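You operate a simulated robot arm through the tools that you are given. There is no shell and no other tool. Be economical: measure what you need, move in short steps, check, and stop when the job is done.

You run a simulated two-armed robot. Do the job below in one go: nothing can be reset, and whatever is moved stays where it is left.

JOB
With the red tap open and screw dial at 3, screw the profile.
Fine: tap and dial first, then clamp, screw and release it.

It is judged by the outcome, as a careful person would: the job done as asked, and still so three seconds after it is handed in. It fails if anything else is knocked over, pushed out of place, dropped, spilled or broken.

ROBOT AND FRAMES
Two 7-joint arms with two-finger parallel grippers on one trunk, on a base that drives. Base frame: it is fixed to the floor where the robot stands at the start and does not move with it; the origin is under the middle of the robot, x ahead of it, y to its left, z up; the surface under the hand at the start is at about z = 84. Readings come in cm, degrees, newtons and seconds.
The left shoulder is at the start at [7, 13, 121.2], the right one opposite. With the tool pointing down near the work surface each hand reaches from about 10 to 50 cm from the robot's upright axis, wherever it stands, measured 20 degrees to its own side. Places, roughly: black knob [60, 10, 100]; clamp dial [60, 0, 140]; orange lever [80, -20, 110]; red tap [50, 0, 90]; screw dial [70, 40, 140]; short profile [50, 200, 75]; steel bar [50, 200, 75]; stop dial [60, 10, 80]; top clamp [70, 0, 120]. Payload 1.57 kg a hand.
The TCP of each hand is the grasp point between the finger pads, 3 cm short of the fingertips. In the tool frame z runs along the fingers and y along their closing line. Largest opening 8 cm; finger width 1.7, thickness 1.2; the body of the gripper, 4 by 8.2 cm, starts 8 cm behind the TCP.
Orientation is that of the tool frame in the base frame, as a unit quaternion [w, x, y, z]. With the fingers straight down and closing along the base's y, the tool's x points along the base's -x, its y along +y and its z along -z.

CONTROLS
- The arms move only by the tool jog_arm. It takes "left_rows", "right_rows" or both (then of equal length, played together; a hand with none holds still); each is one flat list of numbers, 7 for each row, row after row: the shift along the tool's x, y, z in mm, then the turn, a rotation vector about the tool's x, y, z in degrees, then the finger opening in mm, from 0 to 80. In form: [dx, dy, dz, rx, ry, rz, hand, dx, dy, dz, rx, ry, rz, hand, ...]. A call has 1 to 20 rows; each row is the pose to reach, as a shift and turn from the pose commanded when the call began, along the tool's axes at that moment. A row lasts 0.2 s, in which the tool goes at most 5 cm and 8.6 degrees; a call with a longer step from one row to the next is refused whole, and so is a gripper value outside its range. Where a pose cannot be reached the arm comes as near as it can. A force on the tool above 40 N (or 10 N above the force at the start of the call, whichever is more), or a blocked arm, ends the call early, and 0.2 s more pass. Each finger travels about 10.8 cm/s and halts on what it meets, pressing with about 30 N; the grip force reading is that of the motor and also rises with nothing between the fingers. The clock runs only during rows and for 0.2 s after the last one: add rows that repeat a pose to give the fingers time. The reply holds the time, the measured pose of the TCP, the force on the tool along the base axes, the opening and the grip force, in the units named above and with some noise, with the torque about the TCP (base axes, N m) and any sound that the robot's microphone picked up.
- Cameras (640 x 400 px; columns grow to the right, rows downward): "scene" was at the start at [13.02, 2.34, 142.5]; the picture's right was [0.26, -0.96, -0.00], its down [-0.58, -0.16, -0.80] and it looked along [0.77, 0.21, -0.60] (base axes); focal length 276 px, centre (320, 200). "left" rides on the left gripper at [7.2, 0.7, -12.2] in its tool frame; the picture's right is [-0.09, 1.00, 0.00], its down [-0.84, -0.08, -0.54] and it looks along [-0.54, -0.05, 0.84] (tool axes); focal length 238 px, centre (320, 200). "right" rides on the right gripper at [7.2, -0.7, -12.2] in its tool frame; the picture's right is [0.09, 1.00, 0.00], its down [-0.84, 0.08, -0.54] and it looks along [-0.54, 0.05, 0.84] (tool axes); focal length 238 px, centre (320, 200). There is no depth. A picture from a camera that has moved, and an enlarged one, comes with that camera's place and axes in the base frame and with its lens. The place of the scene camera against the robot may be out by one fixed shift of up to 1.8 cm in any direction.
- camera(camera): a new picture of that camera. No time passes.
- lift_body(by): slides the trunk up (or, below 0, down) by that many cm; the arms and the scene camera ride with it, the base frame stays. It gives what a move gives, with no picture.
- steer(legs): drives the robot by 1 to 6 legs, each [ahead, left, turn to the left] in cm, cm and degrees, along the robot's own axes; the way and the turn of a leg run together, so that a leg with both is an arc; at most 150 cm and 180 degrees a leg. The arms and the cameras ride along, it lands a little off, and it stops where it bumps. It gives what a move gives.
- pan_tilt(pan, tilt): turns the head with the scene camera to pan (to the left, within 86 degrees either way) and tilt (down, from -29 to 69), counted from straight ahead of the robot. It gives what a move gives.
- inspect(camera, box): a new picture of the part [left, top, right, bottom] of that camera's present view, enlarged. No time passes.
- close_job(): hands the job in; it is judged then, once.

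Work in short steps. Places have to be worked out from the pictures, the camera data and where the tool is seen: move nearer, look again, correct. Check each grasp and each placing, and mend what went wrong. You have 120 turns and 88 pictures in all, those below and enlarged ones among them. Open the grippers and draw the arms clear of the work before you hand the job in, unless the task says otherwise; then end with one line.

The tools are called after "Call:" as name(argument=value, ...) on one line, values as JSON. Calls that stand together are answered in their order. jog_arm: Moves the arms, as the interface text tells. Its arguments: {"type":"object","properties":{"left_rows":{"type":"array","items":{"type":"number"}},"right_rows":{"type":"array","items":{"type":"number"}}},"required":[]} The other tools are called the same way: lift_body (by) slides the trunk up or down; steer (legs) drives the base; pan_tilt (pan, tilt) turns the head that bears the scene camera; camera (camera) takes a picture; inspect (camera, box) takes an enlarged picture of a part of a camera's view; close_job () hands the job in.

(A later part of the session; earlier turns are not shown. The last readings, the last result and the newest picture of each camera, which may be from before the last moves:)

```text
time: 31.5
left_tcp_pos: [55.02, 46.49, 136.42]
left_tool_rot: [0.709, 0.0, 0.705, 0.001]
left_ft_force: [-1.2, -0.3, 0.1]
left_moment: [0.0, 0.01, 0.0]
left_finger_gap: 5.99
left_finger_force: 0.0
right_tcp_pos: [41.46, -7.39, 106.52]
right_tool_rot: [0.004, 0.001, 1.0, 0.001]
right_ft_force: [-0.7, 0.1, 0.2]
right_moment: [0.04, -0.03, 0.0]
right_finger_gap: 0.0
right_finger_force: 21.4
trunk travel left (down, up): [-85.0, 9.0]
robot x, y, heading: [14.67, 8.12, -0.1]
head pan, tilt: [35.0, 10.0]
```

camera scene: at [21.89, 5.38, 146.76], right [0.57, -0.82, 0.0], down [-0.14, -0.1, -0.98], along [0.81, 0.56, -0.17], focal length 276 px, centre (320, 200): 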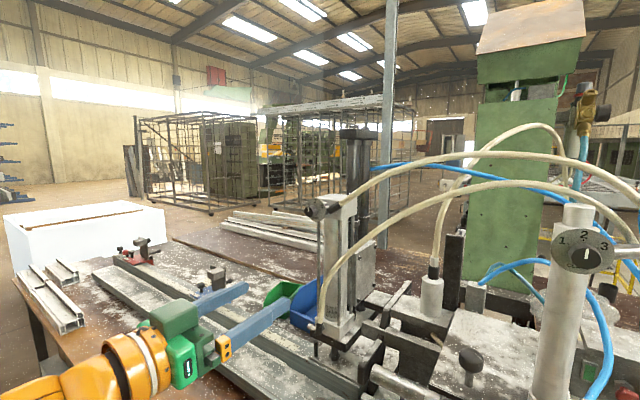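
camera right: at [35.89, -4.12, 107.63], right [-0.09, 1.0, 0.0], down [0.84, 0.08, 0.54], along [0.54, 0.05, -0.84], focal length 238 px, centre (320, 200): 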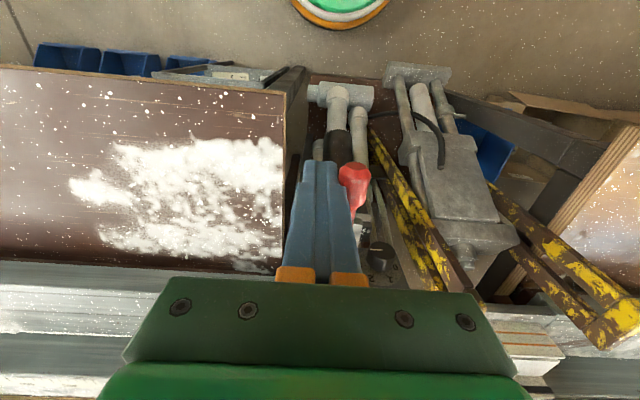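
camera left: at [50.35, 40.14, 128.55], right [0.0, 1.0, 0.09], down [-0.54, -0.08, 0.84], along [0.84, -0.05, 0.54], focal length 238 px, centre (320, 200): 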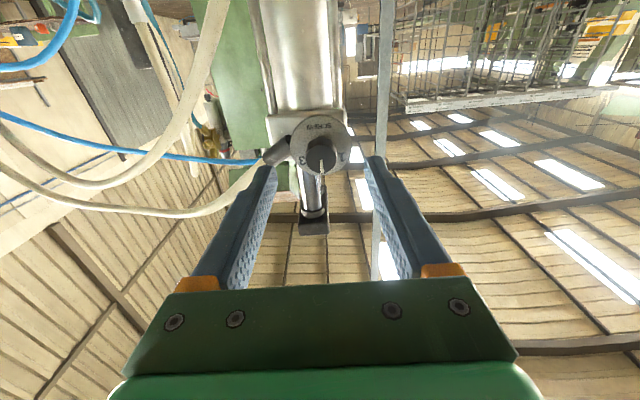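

The robot landed at (14.7, 8.1). I line up with the knob again, stopping at x≈63.5.

Call:
jog_arm(left_rows=[3, -30, 0, 0, 0, 0, 50, 7, -68, 0, 0, 0, 0, 50, 7, -68, 30, 0, 0, 0, 50, 7, -68, 60, 0, 0, 0, 50, 7, -68, 85, 0, 0, 0, 50, 7, -68, 85, 0, 0, 0, 50])

Call:
inspect(camera="left", box=[220, 80, 420, 205])

Call:
camera(camera="scene")

```text
time: 32.9
left_tcp_pos: [64.65, 39.96, 135.37]
left_tool_rot: [0.707, 0.0, 0.707, 0.0]
left_ft_force: [-0.2, 0.0, 0.0]
left_moment: [0.02, -0.06, 0.02]
left_finger_gap: 5.01
left_finger_force: 0.1
right_tcp_pos: [42.05, -7.23, 106.31]
right_tool_rot: [0.0, 0.002, 1.0, 0.0]
right_ft_force: [0.7, 0.3, -0.4]
right_moment: [-0.01, 0.0, -0.01]
right_finger_gap: 0.0
right_finger_force: 21.3
trunk travel left (down, up): [-85.0, 9.0]
robot x, y, heading: [14.6, 8.0, -0.2]
head pan, tilt: [35.0, 10.0]
```

```text
3.20 times, centred on (320, 142) of left
camera zoom: at [52.27, 40.68, 128.17], right [0.0, 1.0, 0.09], down [-0.54, -0.08, 0.84], along [0.84, -0.05, 0.54], focal length 763 px, centre (320, 384)
```

zoom: 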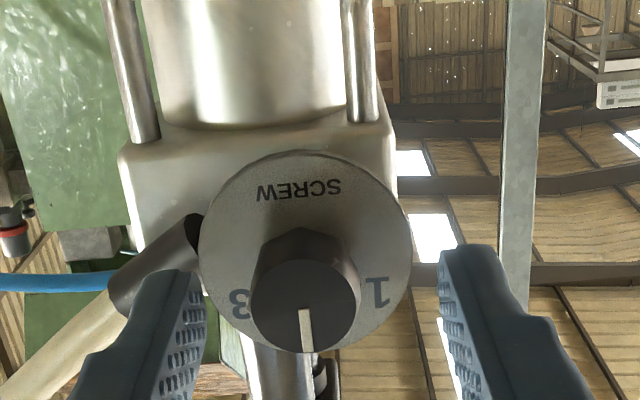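

```text
52 pictures are left
camera scene: at [26.8, 13.34, 146.77], right [0.57, -0.82, 0.0], down [-0.14, -0.1, -0.98], along [0.81, 0.56, -0.17], focal length 276 px, centre (320, 200)
```

scene: 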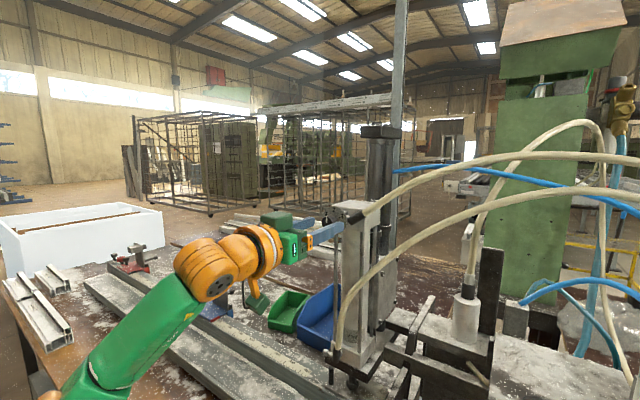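

The knob is about 4 mm to -y and 5 mm above my tool axis. I correct this and advance until the tips flank the knob.

Call:
jog_arm(left_rows=[-5, -4, 0, 0, 0, 0, 50, -5, -4, 5, 0, 0, 0, 50, -5, -4, 10, 0, 0, 0, 50, -5, -4, 14, 0, 0, 0, 50, -5, -4, 14, 0, 0, 0, 50])

Call:
inspect(camera="left", box=[220, 80, 420, 205])

Call:
inspect(camera="scene", box=[280, 190, 400, 270])

```text
time: 34.1
left_tcp_pos: [65.78, 39.63, 135.93]
left_tool_rot: [0.707, 0.0, 0.707, 0.0]
left_ft_force: [0.2, -0.5, 0.0]
left_moment: [0.01, -0.01, 0.03]
left_finger_gap: 5.0
left_finger_force: 0.0
right_tcp_pos: [42.09, -7.22, 106.29]
right_tool_rot: [0.0, 0.001, 1.0, 0.001]
right_ft_force: [0.7, 0.6, 0.9]
right_moment: [0.03, 0.03, 0.04]
right_finger_gap: 0.01
right_finger_force: 21.5
trunk travel left (down, up): [-85.0, 9.0]
robot x, y, heading: [14.78, 8.12, 0.1]
head pan, tilt: [35.0, 10.0]
```

```text
3.20 times, centred on (320, 142) of left
camera zoom: at [53.55, 40.34, 128.73], right [0.0, 1.0, 0.09], down [-0.54, -0.08, 0.84], along [0.84, -0.05, 0.54], focal length 763 px, centre (320, 384)
```

zoom: 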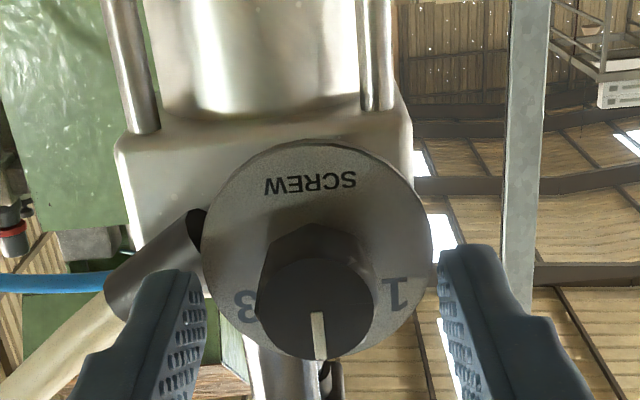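

```text
5.00 times, centred on (340, 230) of scene
camera zoom: at [26.85, 13.34, 146.77], right [0.57, -0.82, 0.0], down [-0.14, -0.1, -0.98], along [0.81, 0.56, -0.17], focal length 1382 px, centre (220, 50)
```

zoom: 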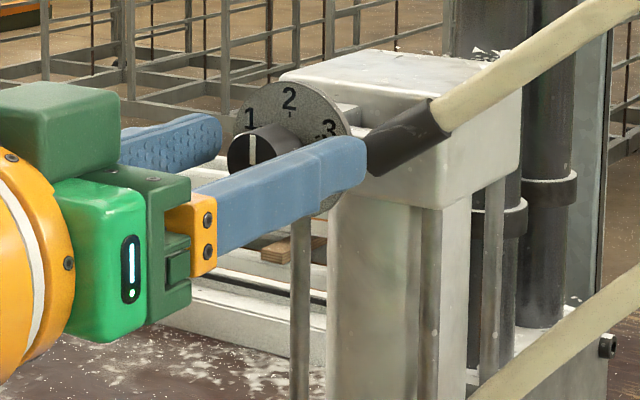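

The tips overlap the knob by about 1 cm. I advance a further 8 mm in small steps and then close.

Call:
jog_arm(left_rows=[0, 0, 3, 0, 0, 0, 50, 0, 0, 6, 0, 0, 0, 50, 0, 0, 8, 0, 0, 0, 50, 0, 0, 8, 0, 0, 0, 50])

Call:
jog_arm(left_rows=[0, 0, 0, 0, 0, 0, 35, 0, 0, 0, 0, 0, 0, 22, 0, 0, 0, 0, 0, 0, 22, 0, 0, 0, 0, 0, 0, 22])

Call:
inspect(camera="left", box=[220, 80, 420, 205])

```text
time: 35.1
left_tcp_pos: [66.54, 39.7, 135.95]
left_tool_rot: [0.707, 0.0, 0.707, 0.0]
left_ft_force: [-0.2, -0.1, 0.7]
left_moment: [0.03, -0.01, -0.03]
left_finger_gap: 5.0
left_finger_force: 0.2
right_tcp_pos: [42.24, -7.3, 106.29]
right_tool_rot: [0.0, 0.002, 1.0, -0.001]
right_ft_force: [-0.4, -0.1, -0.8]
right_moment: [-0.02, -0.02, 0.0]
right_finger_gap: 0.0
right_finger_force: 21.5
trunk travel left (down, up): [-85.0, 9.0]
robot x, y, heading: [14.78, 8.22, -0.1]
head pan, tilt: [35.0, 10.0]
```

```text
time: 36.1
left_tcp_pos: [66.62, 39.6, 135.97]
left_tool_rot: [0.707, -0.001, 0.707, 0.0]
left_ft_force: [-1.7, -0.8, -1.0]
left_moment: [0.04, -0.02, -0.04]
left_finger_gap: 2.47
left_finger_force: 36.0
right_tcp_pos: [42.13, -7.22, 106.41]
right_tool_rot: [0.0, 0.001, 1.0, 0.0]
right_ft_force: [0.4, 0.6, -0.5]
right_moment: [-0.02, -0.02, 0.01]
right_finger_gap: 0.01
right_finger_force: 21.3
trunk travel left (down, up): [-85.0, 9.0]
robot x, y, heading: [14.48, 8.0, -0.2]
head pan, tilt: [35.0, 10.0]
```

```text
3.20 times, centred on (320, 142) of left
camera zoom: at [54.24, 40.31, 128.75], right [0.0, 1.0, 0.09], down [-0.54, -0.08, 0.84], along [0.84, -0.05, 0.54], focal length 763 px, centre (320, 384)
```

zoom: 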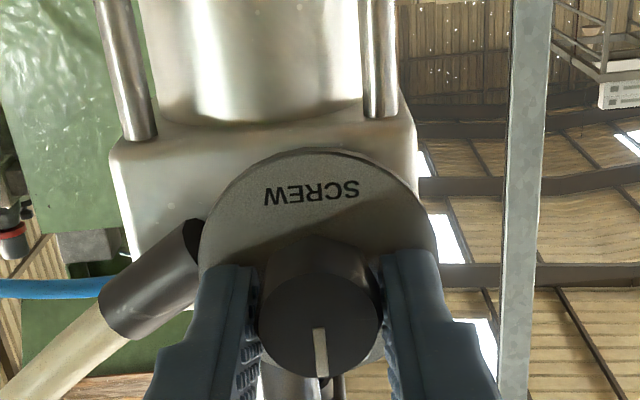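

The knob is gripped (2.5 cm) with almost no side load. I turn it clockwise by 56° toward 3.

Call:
jog_arm(left_rows=[0, 0, 0, 0, 0, 8, 22, 0, 0, 0, 0, 0, 16, 22, 0, 0, 0, 0, 0, 24, 22, 0, 0, 0, 0, 0, 32, 22, 0, 0, 0, 0, 0, 40, 22, 0, 0, 0, 0, 0, 48, 22, 0, 0, 0, 0, 0, 56, 22, 0, 0, 0, 0, 0, 56, 22])

Call:
camera(camera="left")

Call:
inspect(camera="scene", box=[290, 195, 370, 245])

```text
time: 37.9
left_tcp_pos: [66.56, 39.34, 135.76]
left_tool_rot: [0.624, 0.333, 0.625, 0.331]
left_ft_force: [-14.6, -10.6, -31.8]
left_moment: [-0.03, -0.08, -0.81]
left_finger_gap: 2.47
left_finger_force: 36.0
right_tcp_pos: [42.05, -7.35, 106.36]
right_tool_rot: [0.0, 0.0, 1.0, 0.001]
right_ft_force: [-0.4, 0.4, -0.3]
right_moment: [-0.03, 0.0, -0.01]
right_finger_gap: 0.0
right_finger_force: 22.6
trunk travel left (down, up): [-85.0, 9.0]
robot x, y, heading: [14.59, 8.12, -0.4]
head pan, tilt: [35.0, 10.0]
```

```text
48 pictures are left
camera left: at [54.21, 45.79, 132.33], right [0.0, 0.48, 0.88], down [-0.54, -0.74, 0.4], along [0.84, -0.48, 0.26], focal length 238 px, centre (320, 200)
```

left: 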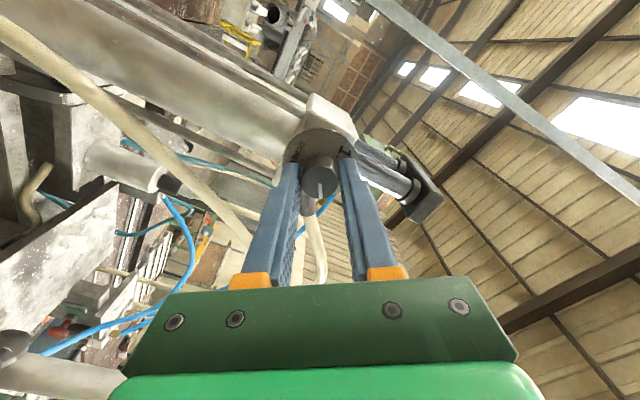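

```text
8.00 times, centred on (330, 220) of scene
camera zoom: at [26.72, 13.17, 146.75], right [0.57, -0.82, 0.0], down [-0.14, -0.1, -0.98], along [0.81, 0.56, -0.17], focal length 2212 px, centre (240, 40)
```

zoom: 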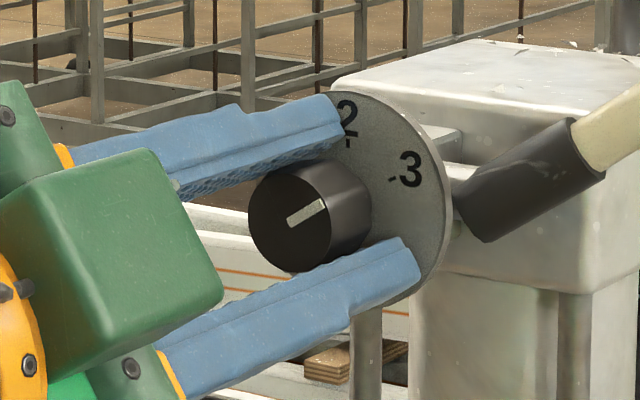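

The pointer is a few degrees short of 3 and side load has built up to 32 N. I open the fingers to relieve it and look at the pointer.

Call:
jog_arm(left_rows=[0, 0, 0, 0, 0, 0, 40, 0, 0, 0, 0, 0, 0, 50, 0, 0, 0, 0, 0, 0, 50])

Call:
inspect(camera="scene", box=[290, 195, 370, 245])

Call:
inspect(camera="left", box=[240, 90, 400, 210])

```text
time: 38.7
left_tcp_pos: [66.63, 39.54, 135.85]
left_tool_rot: [0.625, 0.332, 0.624, 0.332]
left_ft_force: [0.7, 0.1, 1.3]
left_moment: [0.0, 0.0, -0.02]
left_finger_gap: 5.01
left_finger_force: 0.1
right_tcp_pos: [42.2, -7.19, 106.46]
right_tool_rot: [0.0, 0.001, 1.0, 0.0]
right_ft_force: [0.4, -0.1, -1.1]
right_moment: [-0.02, -0.02, 0.01]
right_finger_gap: 0.0
right_finger_force: 21.4
trunk travel left (down, up): [-85.0, 9.0]
robot x, y, heading: [14.87, 8.09, -0.4]
head pan, tilt: [35.0, 10.0]
```

```text
8.00 times, centred on (330, 220) of scene
camera zoom: at [26.89, 13.34, 146.77], right [0.57, -0.82, 0.0], down [-0.14, -0.1, -0.98], along [0.81, 0.56, -0.17], focal length 2212 px, centre (240, 40)
```

zoom: 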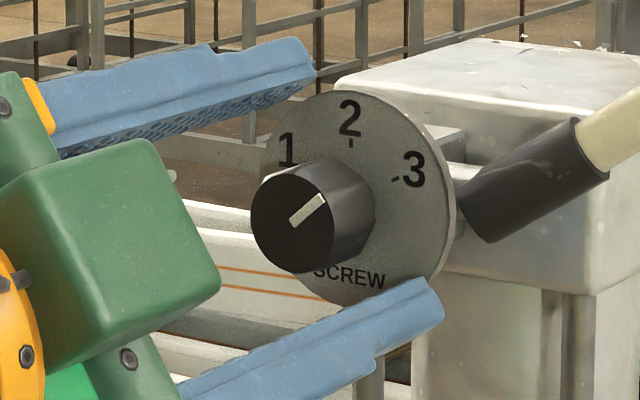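

```text
3.33 times, centred on (320, 150) of left
camera zoom: at [54.33, 45.98, 132.44], right [0.0, 0.48, 0.88], down [-0.54, -0.74, 0.4], along [0.84, -0.48, 0.26], focal length 794 px, centre (320, 367)
```

zoom: 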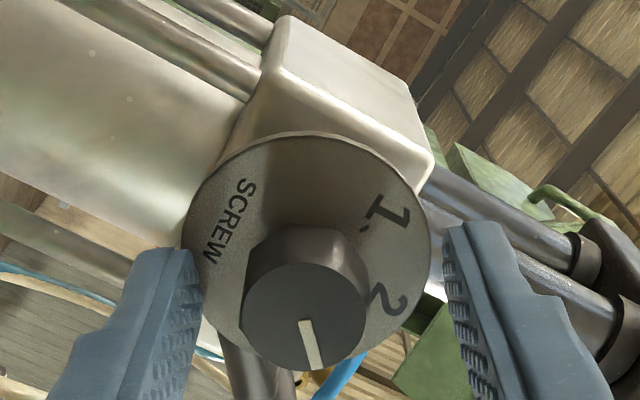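

After release the pointer stands around 48°, short of 3 (about 60°). I grip again and turn 14° more.

Call:
jog_arm(left_rows=[0, 0, 0, 0, 0, 0, 35, 0, 0, 0, 0, 0, 0, 20, 0, 0, 0, 0, 0, 0, 20, 0, 0, 0, 0, 0, 0, 20, 0, 0, 0, 0, 0, 5, 20, 0, 0, 0, 0, 0, 10, 20, 0, 0, 0, 0, 0, 14, 20, 0, 0, 0, 0, 0, 14, 20])

Call:
jog_arm(left_rows=[0, 0, 0, 0, 0, 0, 40, 0, 0, 0, 0, 0, 0, 50, 0, 0, 0, 0, 0, 0, 50])

Call:
inspect(camera="scene", box=[290, 195, 370, 245])

Call:
inspect(camera="left", box=[240, 90, 400, 210])

```text
time: 40.3
left_tcp_pos: [66.73, 39.21, 135.58]
left_tool_rot: [0.586, 0.393, 0.578, 0.409]
left_ft_force: [-6.9, 7.5, 6.6]
left_moment: [0.04, 0.68, -0.36]
left_finger_gap: 2.46
left_finger_force: 37.0
left hand out of reach, approached as far as the arm can: row 5, 6, 7, 8
right_tcp_pos: [41.72, -6.82, 106.47]
right_tool_rot: [0.003, -0.001, 1.0, -0.001]
right_ft_force: [0.1, 0.1, 0.9]
right_moment: [-0.02, 0.0, -0.01]
right_finger_gap: 0.0
right_finger_force: 21.5
trunk travel left (down, up): [-85.0, 9.0]
robot x, y, heading: [14.23, 8.17, 0.3]
head pan, tilt: [35.0, 10.0]
stopped in row 8 (left hand): the force on the tool passed its limit at 43 N (the readings are from after the stop); the commanded pose is now the measured one
```

```text
time: 41.1
left_tcp_pos: [67.4, 38.63, 135.53]
left_tool_rot: [0.585, 0.396, 0.578, 0.408]
left_ft_force: [0.1, 0.3, 0.3]
left_moment: [0.02, -0.01, -0.02]
left_finger_gap: 4.97
left_finger_force: 0.0
right_tcp_pos: [42.14, -7.07, 106.38]
right_tool_rot: [0.001, 0.0, 1.0, 0.0]
right_ft_force: [-0.1, 0.2, -0.4]
right_moment: [-0.03, 0.0, 0.01]
right_finger_gap: 0.0
right_finger_force: 21.4
trunk travel left (down, up): [-85.0, 9.0]
robot x, y, heading: [14.82, 8.13, -0.1]
head pan, tilt: [35.0, 10.0]
```

```text
8.00 times, centred on (330, 220) of scene
camera zoom: at [26.72, 13.47, 146.77], right [0.57, -0.82, 0.0], down [-0.14, -0.1, -0.98], along [0.81, 0.56, -0.17], focal length 2212 px, centre (240, 40)
```

zoom: 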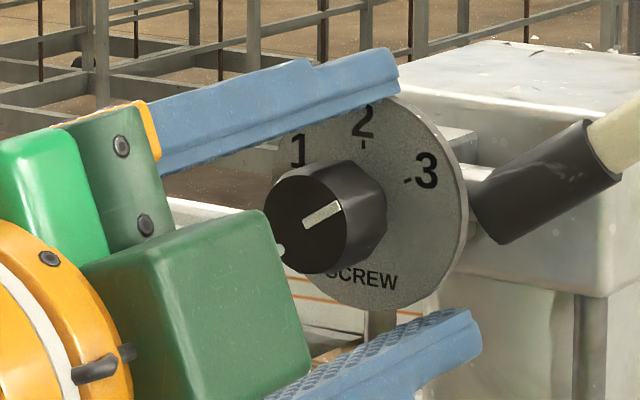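

```text
3.33 times, centred on (320, 150) of left
camera zoom: at [55.04, 45.59, 133.39], right [-0.02, 0.26, 0.96], down [-0.54, -0.81, 0.21], along [0.84, -0.52, 0.16], focal length 794 px, centre (320, 367)
```

zoom: 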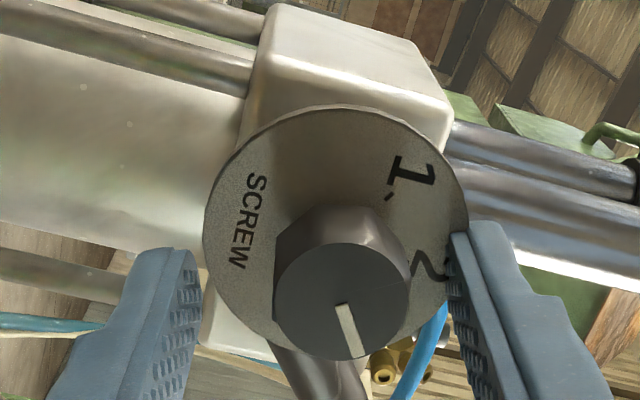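

The pointer is about 4° short of 3 and the wrist reached its limit. I re-centre, turn the open hand back 35°, and grip again.

Call:
jog_arm(left_rows=[4, 4, -4, 0, 0, 0, 50, 8, 7, -7, 0, 0, -7, 50, 8, 7, -7, 0, 0, -14, 50, 8, 7, -7, 0, 0, -21, 50, 8, 7, -7, 0, 0, -28, 50, 8, 7, -7, 0, 0, -35, 50, 8, 7, -7, 0, 0, -35, 50])

Call:
jog_arm(left_rows=[0, 0, 0, 0, 0, 0, 35, 0, 0, 0, 0, 0, 0, 20, 0, 0, 0, 0, 0, 0, 20, 0, 0, 0, 0, 0, 0, 20])

Call:
inspect(camera="scene", box=[290, 195, 370, 245])

```text
time: 42.7
left_tcp_pos: [66.77, 39.57, 135.75]
left_tool_rot: [0.68, 0.204, 0.671, 0.213]
left_ft_force: [-0.8, 0.1, 0.1]
left_moment: [0.02, 0.01, -0.03]
left_finger_gap: 5.0
left_finger_force: 0.1
left hand out of reach, approached as far as the arm can: row 1
right_tcp_pos: [42.15, -7.25, 106.29]
right_tool_rot: [0.0, 0.0, 1.0, 0.0]
right_ft_force: [0.3, 0.1, -0.3]
right_moment: [0.01, 0.01, -0.04]
right_finger_gap: 0.0
right_finger_force: 20.8
trunk travel left (down, up): [-85.0, 9.0]
robot x, y, heading: [14.63, 8.05, 0.2]
head pan, tilt: [35.0, 10.0]
```

```text
time: 43.7
left_tcp_pos: [66.85, 39.35, 135.76]
left_tool_rot: [0.679, 0.206, 0.671, 0.213]
left_ft_force: [-4.1, -3.6, -6.5]
left_moment: [-0.02, 0.51, -0.22]
left_finger_gap: 2.46
left_finger_force: 36.2
right_tcp_pos: [42.06, -7.15, 106.38]
right_tool_rot: [0.0, 0.0, 1.0, 0.001]
right_ft_force: [0.0, 0.2, -0.2]
right_moment: [0.02, 0.02, -0.02]
right_finger_gap: 0.02
right_finger_force: 20.8
trunk travel left (down, up): [-85.0, 9.0]
robot x, y, heading: [14.68, 7.8, 0.2]
head pan, tilt: [35.0, 10.0]
```

```text
8.00 times, centred on (330, 220) of scene
camera zoom: at [26.81, 13.23, 146.77], right [0.57, -0.82, 0.0], down [-0.14, -0.1, -0.98], along [0.81, 0.56, -0.17], focal length 2212 px, centre (240, 40)
```

zoom: 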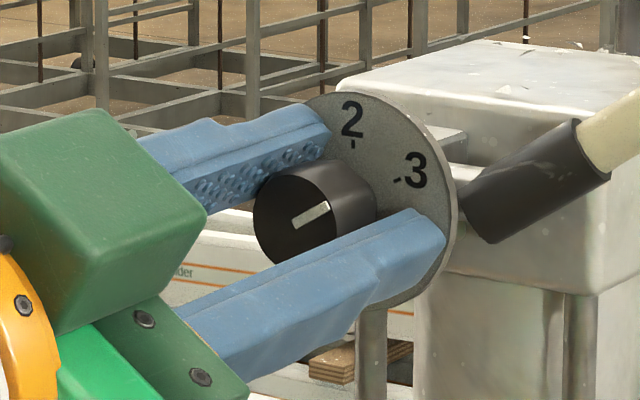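

Gripped again; I turn 9° clockwise, release and look.

Call:
jog_arm(left_rows=[0, 0, 0, 0, 0, 3, 20, 0, 0, 0, 0, 0, 6, 20, 0, 0, 0, 0, 0, 9, 20, 0, 0, 0, 0, 0, 9, 20, 0, 0, 0, 0, 0, 9, 40, 0, 0, 0, 0, 0, 9, 50, 0, 0, 0, 0, 0, 9, 50])

Call:
inspect(camera="scene", box=[290, 195, 370, 245])

```text
time: 45.3
left_tcp_pos: [66.94, 39.62, 135.82]
left_tool_rot: [0.661, 0.258, 0.653, 0.266]
left_ft_force: [0.3, 0.3, 0.2]
left_moment: [0.02, 0.02, -0.04]
left_finger_gap: 5.01
left_finger_force: 0.1
right_tcp_pos: [42.2, -7.16, 106.38]
right_tool_rot: [0.0, 0.0, 1.0, 0.001]
right_ft_force: [0.0, 0.5, 0.2]
right_moment: [0.02, 0.02, 0.02]
right_finger_gap: 0.01
right_finger_force: 21.9
trunk travel left (down, up): [-85.0, 9.0]
robot x, y, heading: [14.32, 7.93, 0.1]
head pan, tilt: [35.0, 10.0]
```

```text
8.00 times, centred on (330, 220) of scene
camera zoom: at [26.88, 13.39, 146.77], right [0.57, -0.82, 0.0], down [-0.14, -0.1, -0.98], along [0.81, 0.56, -0.17], focal length 2212 px, centre (240, 40)
```

zoom: 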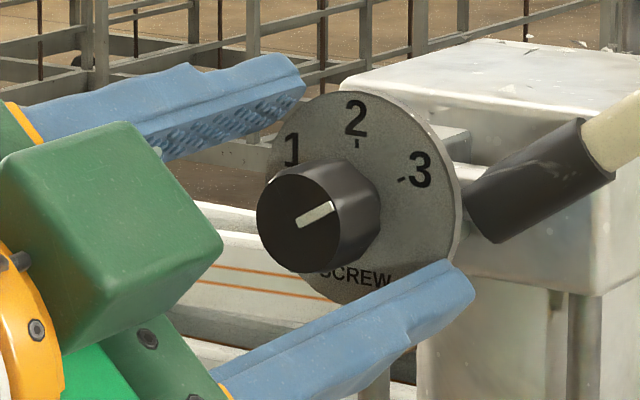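

The pointer is now parallel to the 3 tick: the dial reads 3. I withdraw the left hand and roll it level again.

Call:
jog_arm(left_rows=[0, 0, -30, 0, 0, 0, 60, 0, 0, -60, 0, 0, 0, 60, 0, 0, -90, 0, 0, -8, 60, 0, 0, -110, 0, 0, -16, 50, 0, 0, -130, 0, 0, -24, 40, 0, 0, -150, 0, 0, -32, 30, 0, 0, -170, 0, 0, -40, 20, 0, 0, -170, 0, 0, -44, 20, 0, 0, -170, 0, 0, -44, 20])

Call:
inspect(camera="left", box=[280, 110, 400, 200])

```text
time: 47.3
left_tcp_pos: [49.78, 39.51, 135.61]
left_tool_rot: [0.712, -0.006, 0.702, -0.001]
left_ft_force: [0.5, -0.7, -0.4]
left_moment: [0.02, 0.0, 0.02]
left_finger_gap: 2.01
left_finger_force: 0.1
right_tcp_pos: [42.12, -7.26, 106.41]
right_tool_rot: [0.0, 0.001, 1.0, 0.0]
right_ft_force: [-0.5, -0.2, 0.3]
right_moment: [-0.02, 0.02, -0.02]
right_finger_gap: 0.0
right_finger_force: 21.2
trunk travel left (down, up): [-85.0, 9.0]
robot x, y, heading: [15.03, 8.02, -0.0]
head pan, tilt: [35.0, 10.0]
```

```text
4.44 times, centred on (340, 155) of left
camera zoom: at [37.58, 40.06, 128.21], right [-0.01, 1.0, 0.08], down [-0.55, -0.07, 0.83], along [0.83, -0.04, 0.55], focal length 1059 px, centre (231, 400)
```

zoom: 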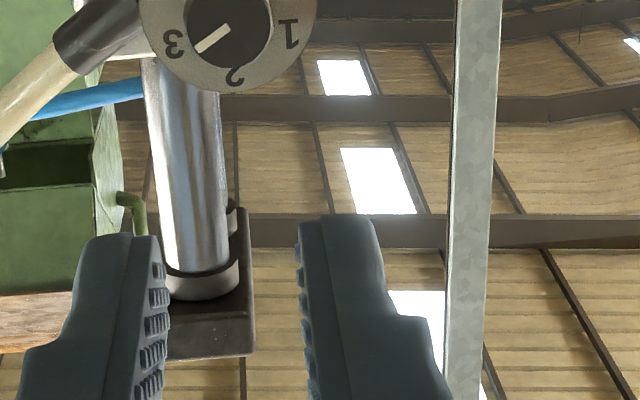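

The pointer clearly points at 3. Now the CLAMP lever, near (82, -24, 98). I park the left hand pointing down and drive right toward y≈-12.

Call:
jog_arm(left_rows=[0, -20, 0, 0, 8, 0, 20, 15, -40, -20, 0, 16, 0, 20, 30, -60, -40, 0, 24, 0, 20, 45, -80, -60, 0, 32, 0, 20, 60, -100, -80, 0, 40, 0, 20, 75, -120, -100, 0, 48, 0, 20, 90, -140, -100, 0, 56, 0, 20, 105, -140, -100, 0, 64, 0, 20, 120, -140, -100, 0, 72, 0, 20, 140, -140, -100, 0, 80, 0, 20, 150, -140, -100, 0, 88, 0, 20, 150, -140, -100, 0, 90, 0, 20, 150, -140, -100, 0, 90, 0, 20])

Call:
steer(legs=[[0, -20, 0]])

Call:
pan_tilt(pan=-10, tilt=30)

Call:
camera(camera="scene")

```text
time: 50.1
left_tcp_pos: [40.19, 25.26, 120.62]
left_tool_rot: [0.007, -0.003, 1.0, -0.004]
left_ft_force: [-0.5, 0.5, 0.6]
left_moment: [0.03, -0.02, 0.01]
left_finger_gap: 2.01
left_finger_force: 0.0
right_tcp_pos: [42.18, -7.21, 106.46]
right_tool_rot: [0.0, 0.0, 1.0, 0.0]
right_ft_force: [0.4, -0.8, -0.7]
right_moment: [-0.02, 0.04, -0.02]
right_finger_gap: 0.0
right_finger_force: 21.4
trunk travel left (down, up): [-85.0, 9.0]
robot x, y, heading: [14.53, 8.03, 0.3]
head pan, tilt: [35.0, 10.0]
```

```text
time: 51.7
left_tcp_pos: [40.1, 5.86, 120.56]
left_tool_rot: [0.007, -0.006, 1.0, -0.005]
left_ft_force: [-0.6, -0.5, -0.2]
left_moment: [-0.03, 0.03, -0.03]
left_finger_gap: 2.01
left_finger_force: 0.1
right_tcp_pos: [42.33, -26.47, 106.37]
right_tool_rot: [0.001, -0.003, 1.0, -0.001]
right_ft_force: [0.3, 0.9, 0.8]
right_moment: [-0.03, 0.02, 0.01]
right_finger_gap: 0.0
right_finger_force: 21.7
trunk travel left (down, up): [-85.0, 9.0]
robot x, y, heading: [14.9, -12.0, 0.4]
head pan, tilt: [35.0, 10.0]
```

```text
time: 52.8
left_tcp_pos: [40.02, 5.62, 120.65]
left_tool_rot: [0.007, -0.006, 1.0, -0.005]
left_ft_force: [0.3, 0.5, 0.1]
left_moment: [-0.01, -0.02, -0.05]
left_finger_gap: 2.01
left_finger_force: 0.1
right_tcp_pos: [42.22, -26.84, 106.4]
right_tool_rot: [0.001, -0.003, 1.0, 0.0]
right_ft_force: [-1.0, -0.2, -0.9]
right_moment: [-0.02, -0.01, 0.03]
right_finger_gap: 0.0
right_finger_force: 21.1
trunk travel left (down, up): [-85.0, 9.0]
robot x, y, heading: [14.79, -11.65, 0.6]
head pan, tilt: [-10.0, 30.0]
```

```text
39 pictures are left
camera scene: at [28.19, -13.21, 143.53], right [-0.17, -0.99, 0.0], down [-0.49, 0.08, -0.87], along [0.85, -0.15, -0.5], focal length 276 px, centre (320, 200)
```

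scene: 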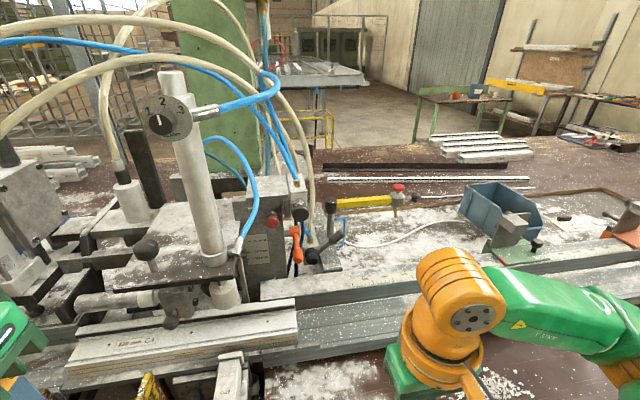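

I enlarge the lever area from this nearer viewpoint.

Call:
inspect(camera="scene", box=[235, 170, 365, 280])

```text
3.64 times, centred on (300, 225) of scene
camera zoom: at [28.19, -13.21, 143.53], right [-0.17, -0.99, 0.0], down [-0.49, 0.08, -0.87], along [0.85, -0.15, -0.5], focal length 1005 px, centre (393, 109)
```

zoom: 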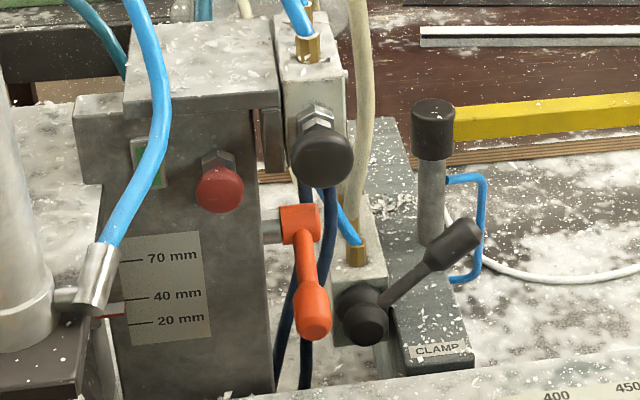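

The CLAMP lever is a black ball-ended handle on a front-facing boss, pointing up-right. I bring the right hand forward, pointing ahead, to look and work there.

Call:
jog_arm(right_rows=[-20, 0, -10, 0, -8, 0, 0, -40, 0, -20, 0, -16, 0, 0, -60, 0, -20, 0, -24, 0, 0, -80, 0, -20, 0, -32, 0, 20, -100, 0, -20, 0, -40, 0, 40, -120, 0, -20, 0, -48, 0, 60, -140, 0, -20, 0, -56, 0, 60, -160, 0, -20, 0, -64, 0, 60, -180, 0, -20, 0, -72, 0, 60, -200, 0, -20, 0, -80, 0, 60, -210, 0, -20, 0, -88, 0, 60, -210, 0, -20, 0, -90, 0, 60])

Call:
camera(camera="right")

```text
time: 55.4
left_tcp_pos: [39.97, 5.54, 120.56]
left_tool_rot: [0.008, -0.007, 1.0, -0.005]
left_ft_force: [-0.1, 0.0, 0.4]
left_moment: [0.0, 0.0, -0.02]
left_finger_gap: 2.0
left_finger_force: 0.1
right_tcp_pos: [57.68, -26.12, 108.53]
right_tool_rot: [0.516, -0.006, 0.857, 0.005]
right_ft_force: [0.4, 0.1, 0.1]
right_moment: [-0.01, -0.01, -0.03]
right_finger_gap: 6.03
right_finger_force: 0.1
right hand out of reach, approached as far as the arm can: row 8, 9, 10, 11, 12
trunk travel left (down, up): [-85.0, 9.0]
robot x, y, heading: [14.66, -11.96, 0.2]
head pan, tilt: [-10.0, 30.0]
```

```text
37 pictures are left
camera right: at [43.5, -26.91, 107.99], right [-0.06, 1.0, -0.08], down [-0.09, 0.07, 0.99], along [0.99, 0.07, 0.08], focal length 238 px, centre (320, 200)
```

right: 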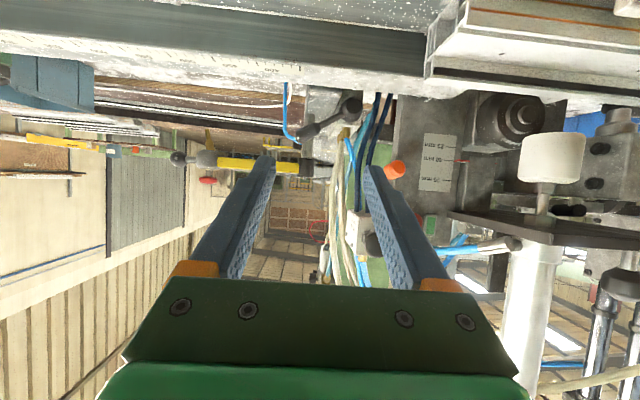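

The lever's boss is at about (80.5, -20.4, 96.5) and its handle end at (81.5, -27.6, 101). I drive 6 cm nearer so the right hand reaches it comfortably.

Call:
steer(legs=[[6, 0, 0]])

```text
time: 56.4
left_tcp_pos: [45.29, 5.55, 120.67]
left_tool_rot: [0.012, -0.005, 1.0, -0.004]
left_ft_force: [-0.6, 0.4, 0.4]
left_moment: [0.01, -0.04, 0.02]
left_finger_gap: 2.04
left_finger_force: 0.0
right_tcp_pos: [63.0, -25.99, 108.88]
right_tool_rot: [0.518, -0.007, 0.855, 0.006]
right_ft_force: [-0.1, 0.0, 1.0]
right_moment: [-0.01, 0.01, 0.0]
right_finger_gap: 6.0
right_finger_force: 0.1
trunk travel left (down, up): [-85.0, 9.0]
robot x, y, heading: [21.07, -12.11, 0.1]
head pan, tilt: [-10.0, 30.0]
```

I move the right hand, fingers closed, to a standoff in front of and below the handle.

Call:
jog_arm(right_rows=[5, -5, 30, 0, 0, 0, 40, 10, -10, 65, 0, 0, 0, 20, 15, -14, 100, 0, 0, 0, 0, 24, -14, 136, 0, 0, 0, 0, 24, -14, 136, 0, 0, 0, 0])

Call:
inspect(camera="right", box=[200, 30, 440, 180])

Call:
camera(camera="scene")

```text
time: 57.6
left_tcp_pos: [45.88, 5.78, 120.61]
left_tool_rot: [0.008, -0.006, 1.0, -0.006]
left_ft_force: [-0.5, 0.0, -1.0]
left_moment: [0.0, -0.01, -0.01]
left_finger_gap: 2.01
left_finger_force: 0.1
right_tcp_pos: [72.65, -28.48, 104.42]
right_tool_rot: [0.514, -0.006, 0.858, 0.005]
right_ft_force: [-0.1, -0.3, -0.3]
right_moment: [0.03, -0.01, -0.01]
right_finger_gap: 0.0
right_finger_force: 21.3
right hand out of reach, approached as far as the arm can: row 2, 3, 4, 5
trunk travel left (down, up): [-85.0, 9.0]
robot x, y, heading: [20.64, -11.56, 0.4]
head pan, tilt: [-10.0, 30.0]
```

```text
2.67 times, centred on (320, 105) of right
camera zoom: at [58.37, -29.22, 103.9], right [-0.06, 0.99, -0.08], down [-0.08, 0.07, 0.99], along [0.99, 0.07, 0.08], focal length 636 px, centre (320, 453)
```

zoom: 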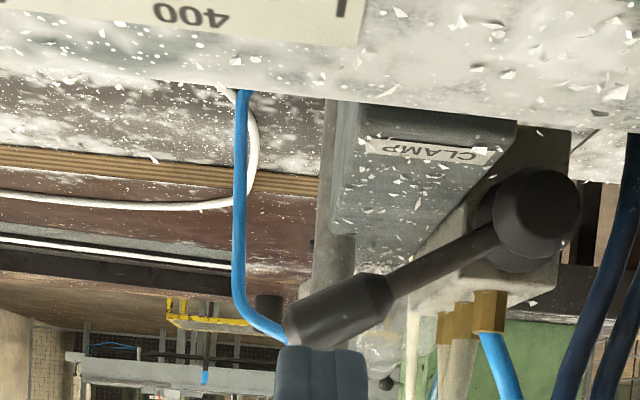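

```text
35 pictures are left
camera scene: at [33.99, -13.12, 143.55], right [-0.17, -0.99, 0.0], down [-0.49, 0.08, -0.87], along [0.85, -0.15, -0.5], focal length 276 px, centre (320, 200)
```

scene: 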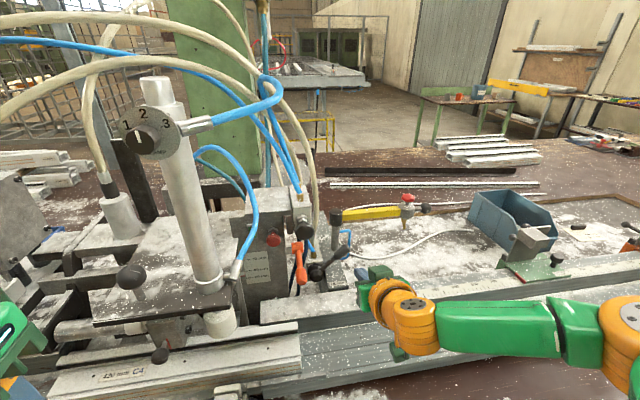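

The arm is at the end of its reach here. I draw back and up, then lower the trunk 12 cm so the shoulder is nearer the lever's height, and drive 5 cm closer.

Call:
jog_arm(right_rows=[-10, 0, -45, 0, 0, 0, 0, -20, 5, -90, 0, 0, 0, 0, -30, 10, -135, 0, 0, 0, 0, -40, 15, -180, 0, 0, 0, 0, -48, 15, -224, 0, 0, 0, 0, -48, 15, -224, 0, 0, 0, 0])

Call:
lift_body(by=-12)

Call:
steer(legs=[[5, 0, 0]])

```text
time: 59.0
left_tcp_pos: [45.9, 5.41, 120.53]
left_tool_rot: [0.007, -0.005, 1.0, -0.005]
left_ft_force: [-0.3, -0.6, 0.1]
left_moment: [0.04, 0.0, -0.01]
left_finger_gap: 2.03
left_finger_force: 0.0
right_tcp_pos: [59.33, -27.46, 122.68]
right_tool_rot: [0.515, -0.005, 0.857, 0.004]
right_ft_force: [0.7, 0.0, -0.1]
right_moment: [-0.02, -0.03, 0.0]
right_finger_gap: 0.02
right_finger_force: 21.1
right hand out of reach, approached as far as the arm can: row 3, 4, 5, 6
trunk travel left (down, up): [-85.0, 9.0]
robot x, y, heading: [20.58, -11.9, 0.2]
head pan, tilt: [-10.0, 30.0]
```

```text
time: 60.5
left_tcp_pos: [45.94, 5.6, 108.53]
left_tool_rot: [0.007, -0.006, 1.0, -0.004]
left_ft_force: [0.0, -0.2, -0.2]
left_moment: [0.0, -0.01, 0.01]
left_finger_gap: 1.98
left_finger_force: 0.1
right_tcp_pos: [59.49, -27.32, 110.7]
right_tool_rot: [0.515, -0.007, 0.857, 0.006]
right_ft_force: [-0.6, 0.2, 0.9]
right_moment: [0.02, 0.01, -0.01]
right_finger_gap: 0.0
right_finger_force: 20.9
trunk travel left (down, up): [-73.0, 21.0]
robot x, y, heading: [20.32, -11.88, 0.4]
head pan, tilt: [-10.0, 30.0]
```

```text
time: 61.4
left_tcp_pos: [47.48, 5.62, 108.41]
left_tool_rot: [0.007, -0.006, 1.0, -0.005]
left_ft_force: [-0.1, -0.1, -0.7]
left_moment: [0.03, 0.0, 0.05]
left_finger_gap: 1.98
left_finger_force: 0.1
right_tcp_pos: [60.78, -27.32, 110.54]
right_tool_rot: [0.515, -0.007, 0.857, 0.006]
right_ft_force: [0.6, -0.3, 0.1]
right_moment: [0.0, -0.04, 0.01]
right_finger_gap: 0.03
right_finger_force: 21.5
trunk travel left (down, up): [-73.0, 21.0]
robot x, y, heading: [22.2, -11.75, 0.4]
head pan, tilt: [-10.0, 30.0]
stopped in leg 1: the robot was blocked; the commanded pose is now the measured one
```

The base met the bench at x=22.2 and stopped. I try the approach again from here.

Call:
jog_arm(right_rows=[6, 0, 40, 0, 0, 0, 0, 12, 0, 80, 0, 0, 0, 0, 18, 0, 120, 0, 0, 0, 0, 23, 0, 161, 0, 0, 0, 0, 23, 0, 161, 0, 0, 0, 0])

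```text
time: 62.6
left_tcp_pos: [47.34, 5.63, 108.45]
left_tool_rot: [0.009, -0.007, 1.0, -0.005]
left_ft_force: [-0.2, -0.1, 0.6]
left_moment: [-0.02, -0.01, 0.0]
left_finger_gap: 2.02
left_finger_force: 0.0
right_tcp_pos: [73.94, -27.21, 100.89]
right_tool_rot: [0.515, -0.007, 0.857, 0.005]
right_ft_force: [0.7, 0.4, -0.4]
right_moment: [0.0, -0.01, -0.02]
right_finger_gap: 0.0
right_finger_force: 21.9
trunk travel left (down, up): [-73.0, 21.0]
robot x, y, heading: [22.01, -12.14, 0.4]
head pan, tilt: [-10.0, 30.0]
```

Reach is now fine. I slip the closed fingers under the handle grip, then raise them a little to see whether the lever turns.

Call:
jog_arm(right_rows=[13, -14, 13, 0, 0, 0, 0, 25, -14, 25, 0, 0, 0, 0, 10, -14, 50, 0, 0, 0, 0, -2, -14, 72, 0, 0, 0, 0, -2, -14, 72, 0, 0, 0, 0])

Call:
inspect(camera="scene", box=[220, 160, 400, 290])

Call:
inspect(camera="right", box=[200, 30, 440, 180])

```text
time: 63.8
left_tcp_pos: [47.31, 5.61, 108.5]
left_tool_rot: [0.008, -0.007, 1.0, -0.005]
left_ft_force: [0.1, -0.8, 0.9]
left_moment: [-0.01, 0.01, 0.02]
left_finger_gap: 2.01
left_finger_force: 0.0
right_tcp_pos: [80.63, -28.38, 97.96]
right_tool_rot: [0.515, -0.006, 0.857, 0.005]
right_ft_force: [-0.1, -0.3, -0.2]
right_moment: [-0.02, 0.03, 0.0]
right_finger_gap: 0.0
right_finger_force: 21.8
trunk travel left (down, up): [-73.0, 21.0]
robot x, y, heading: [22.11, -11.68, 0.3]
head pan, tilt: [-10.0, 30.0]
```

```text
3.08 times, centred on (310, 225) of scene
camera zoom: at [35.47, -13.22, 131.54], right [-0.17, -0.99, 0.0], down [-0.49, 0.08, -0.87], along [0.85, -0.15, -0.5], focal length 851 px, centre (351, 123)
```

zoom: 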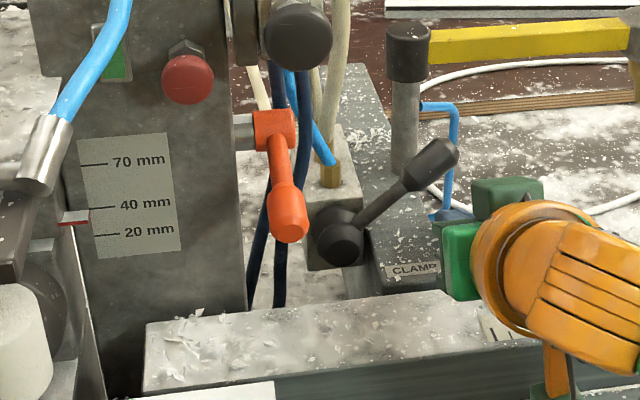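

```text
2.67 times, centred on (320, 105) of right
camera zoom: at [66.27, -29.26, 97.34], right [-0.06, 1.0, -0.08], down [-0.09, 0.07, 0.99], along [0.99, 0.07, 0.08], focal length 636 px, centre (320, 453)
```

zoom: 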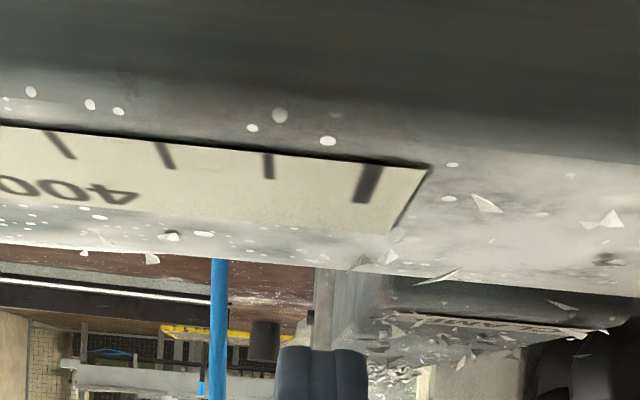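

The fingers are below the grip. I raise them about 3 cm along the lever's arc and check.

Call:
jog_arm(right_rows=[-9, 3, -5, 0, 0, 0, 0, -18, 7, -10, 0, 0, 0, 0, -28, 12, -15, 0, 0, 0, 0, -28, 12, -15, 0, 0, 0, 0])

Call:
inspect(camera="scene", box=[220, 160, 400, 290])

```text
time: 64.8
left_tcp_pos: [47.44, 5.58, 108.58]
left_tool_rot: [0.007, -0.007, 1.0, -0.005]
left_ft_force: [0.5, 0.7, 0.9]
left_moment: [-0.03, 0.0, -0.01]
left_finger_gap: 1.98
left_finger_force: 0.1
right_tcp_pos: [80.3, -27.1, 100.9]
right_tool_rot: [0.515, -0.006, 0.857, 0.005]
right_ft_force: [0.5, 0.0, -0.1]
right_moment: [0.0, 0.0, 0.02]
right_finger_gap: 0.02
right_finger_force: 21.5
trunk travel left (down, up): [-73.0, 21.0]
robot x, y, heading: [21.85, -11.8, 0.3]
head pan, tilt: [-10.0, 30.0]
```

```text
3.08 times, centred on (310, 225) of scene
camera zoom: at [35.53, -13.22, 131.53], right [-0.17, -0.99, 0.0], down [-0.49, 0.08, -0.87], along [0.85, -0.15, -0.5], focal length 851 px, centre (351, 123)
```

zoom: 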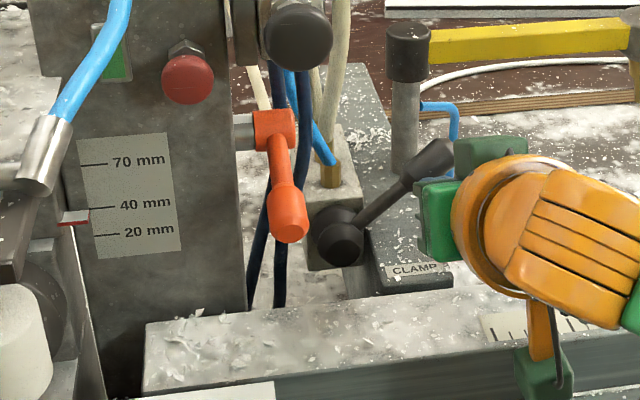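

No contact yet. I look with the hand camera at where the fingers are against the handle.

Call:
camera(camera="right")

```text
31 pictures are left
camera right: at [66.11, -27.96, 100.36], right [-0.06, 1.0, -0.08], down [-0.09, 0.07, 0.99], along [0.99, 0.07, 0.08], focal length 238 px, centre (320, 200)
```

right: 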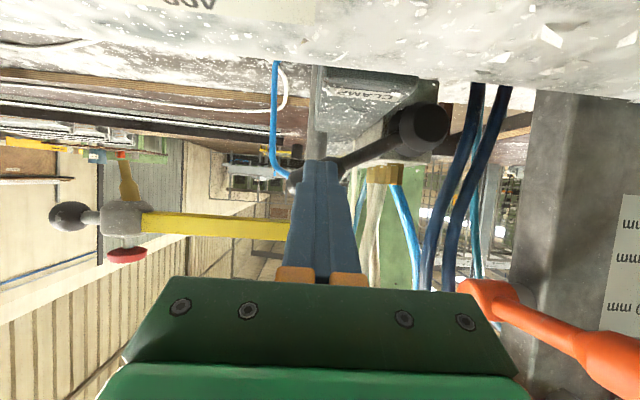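

The fingers pass in front of the handle, which lies about 2 cm deeper. I go down, 2.2 cm further ahead, and up again.

Call:
jog_arm(right_rows=[10, -4, 5, 0, 0, 0, 0, 20, -8, 10, 0, 0, 0, 0, 15, -8, 20, 0, 0, 0, 0, 9, -8, 30, 0, 0, 0, 0, -5, -4, 22, 0, 0, 0, 0, -19, 0, 15, 0, 0, 0, 0, -28, 5, 10, 0, 0, 0, 0, -28, 5, 10, 0, 0, 0, 0])

Call:
inspect(camera="scene", box=[220, 160, 400, 290])

```text
time: 66.0
left_tcp_pos: [47.63, 5.43, 108.47]
left_tool_rot: [0.006, -0.006, 1.0, -0.004]
left_ft_force: [-1.3, 0.6, -0.6]
left_moment: [-0.06, -0.05, -0.02]
left_finger_gap: 2.01
left_finger_force: 0.1
right_tcp_pos: [82.46, -27.88, 98.97]
right_tool_rot: [0.502, -0.004, 0.865, 0.002]
right_ft_force: [-0.2, -4.5, -9.3]
right_moment: [-0.1, 0.16, -0.15]
right_finger_gap: 0.01
right_finger_force: 21.8
trunk travel left (down, up): [-73.0, 21.0]
robot x, y, heading: [22.16, -11.76, 0.3]
head pan, tilt: [-10.0, 30.0]
stopped in row 6 (right hand): the force on the tool passed its limit at 53 N (the readings are from after the stop); the commanded pose is now the measured one
```

```text
3.08 times, centred on (310, 225) of scene
camera zoom: at [35.82, -13.44, 131.49], right [-0.17, -0.99, 0.0], down [-0.5, 0.09, -0.86], along [0.85, -0.15, -0.5], focal length 851 px, centre (351, 123)
```

zoom: 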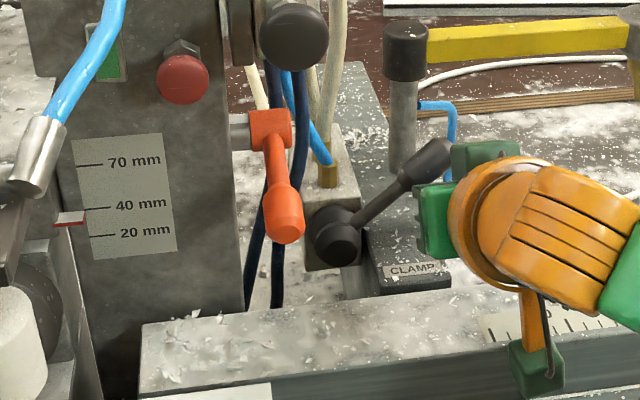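

The lever resists being pushed up, so that is its end stop and it must turn the other way. I back out, go above the handle, and will press it down.

Call:
jog_arm(right_rows=[20, 0, -24, 0, 0, 0, 0, 38, 0, -47, 0, 0, 0, 0, 18, 13, -65, 0, 0, 0, 0, -2, 20, -75, 0, 0, 0, 0, -22, 27, -82, 0, 0, 0, 0, -34, 27, -56, 0, 0, 0, 0, -45, 27, -30, 0, 0, 0, 0, -45, 27, -30, 0, 0, 0, 0])

Call:
camera(camera="right")

```text
time: 67.8
left_tcp_pos: [47.26, 5.44, 108.58]
left_tool_rot: [0.008, -0.006, 1.0, -0.005]
left_ft_force: [-0.4, -0.5, -0.6]
left_moment: [0.01, -0.03, 0.0]
left_finger_gap: 2.01
left_finger_force: 0.0
right_tcp_pos: [81.74, -24.96, 104.85]
right_tool_rot: [0.505, -0.006, 0.863, 0.003]
right_ft_force: [-0.3, 0.0, -0.9]
right_moment: [0.04, 0.02, -0.02]
right_finger_gap: 0.02
right_finger_force: 21.6
trunk travel left (down, up): [-73.0, 21.0]
robot x, y, heading: [21.82, -11.96, 0.3]
head pan, tilt: [-10.0, 30.0]
```

```text
29 pictures are left
camera right: at [67.43, -25.77, 104.57], right [-0.06, 0.99, -0.08], down [-0.06, 0.08, 0.99], along [1.0, 0.06, 0.06], focal length 238 px, centre (320, 200)
```

right: 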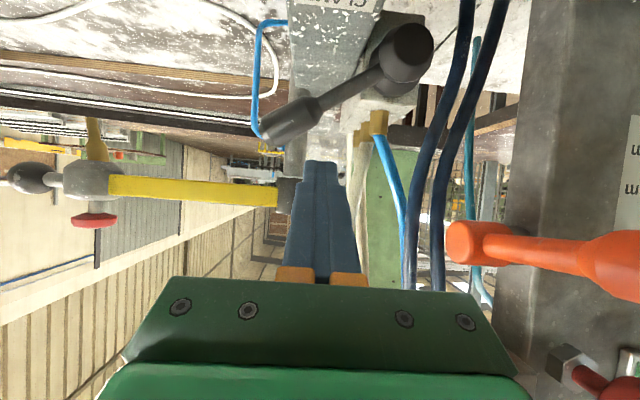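

The fingers are above the handle now. I press it down toward horizontal in small steps.

Call:
jog_arm(right_rows=[7, -4, 4, 0, 0, 0, 0, 13, -8, 8, 0, 0, 0, 0, 20, -15, 12, 0, 0, 0, 0, 28, -22, 16, 0, 0, 0, 0, 36, -26, 20, 0, 0, 0, 0, 45, -30, 25, 0, 0, 0, 0, 45, -30, 25, 0, 0, 0, 0])

Call:
camera(camera="right")

```text
time: 69.4
left_tcp_pos: [47.94, 5.35, 108.51]
left_tool_rot: [0.004, -0.007, 1.0, -0.004]
left_ft_force: [0.3, -0.6, -0.6]
left_moment: [0.03, 0.05, 0.0]
left_finger_gap: 2.0
left_finger_force: 0.1
right_tcp_pos: [82.2, -28.28, 98.91]
right_tool_rot: [0.501, -0.005, 0.866, 0.003]
right_ft_force: [0.0, -0.7, -0.3]
right_moment: [0.02, 0.01, -0.01]
right_finger_gap: 0.01
right_finger_force: 21.6
trunk travel left (down, up): [-73.0, 21.0]
robot x, y, heading: [22.22, -11.86, 0.3]
head pan, tilt: [-10.0, 30.0]
```

```text
28 pictures are left
camera right: at [67.97, -29.05, 98.86], right [-0.06, 1.0, -0.08], down [-0.05, 0.08, 1.0], along [1.0, 0.06, 0.05], focal length 238 px, centre (320, 200)
```

right: 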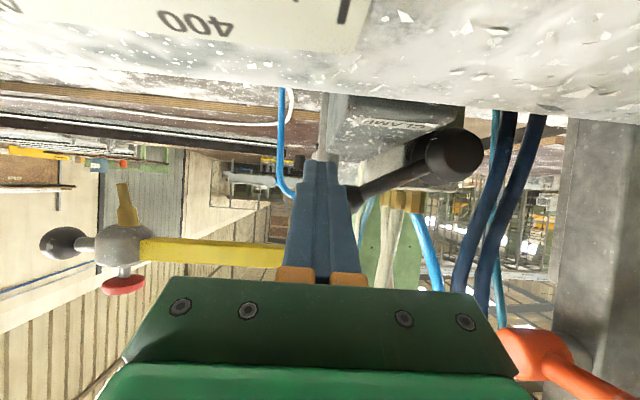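

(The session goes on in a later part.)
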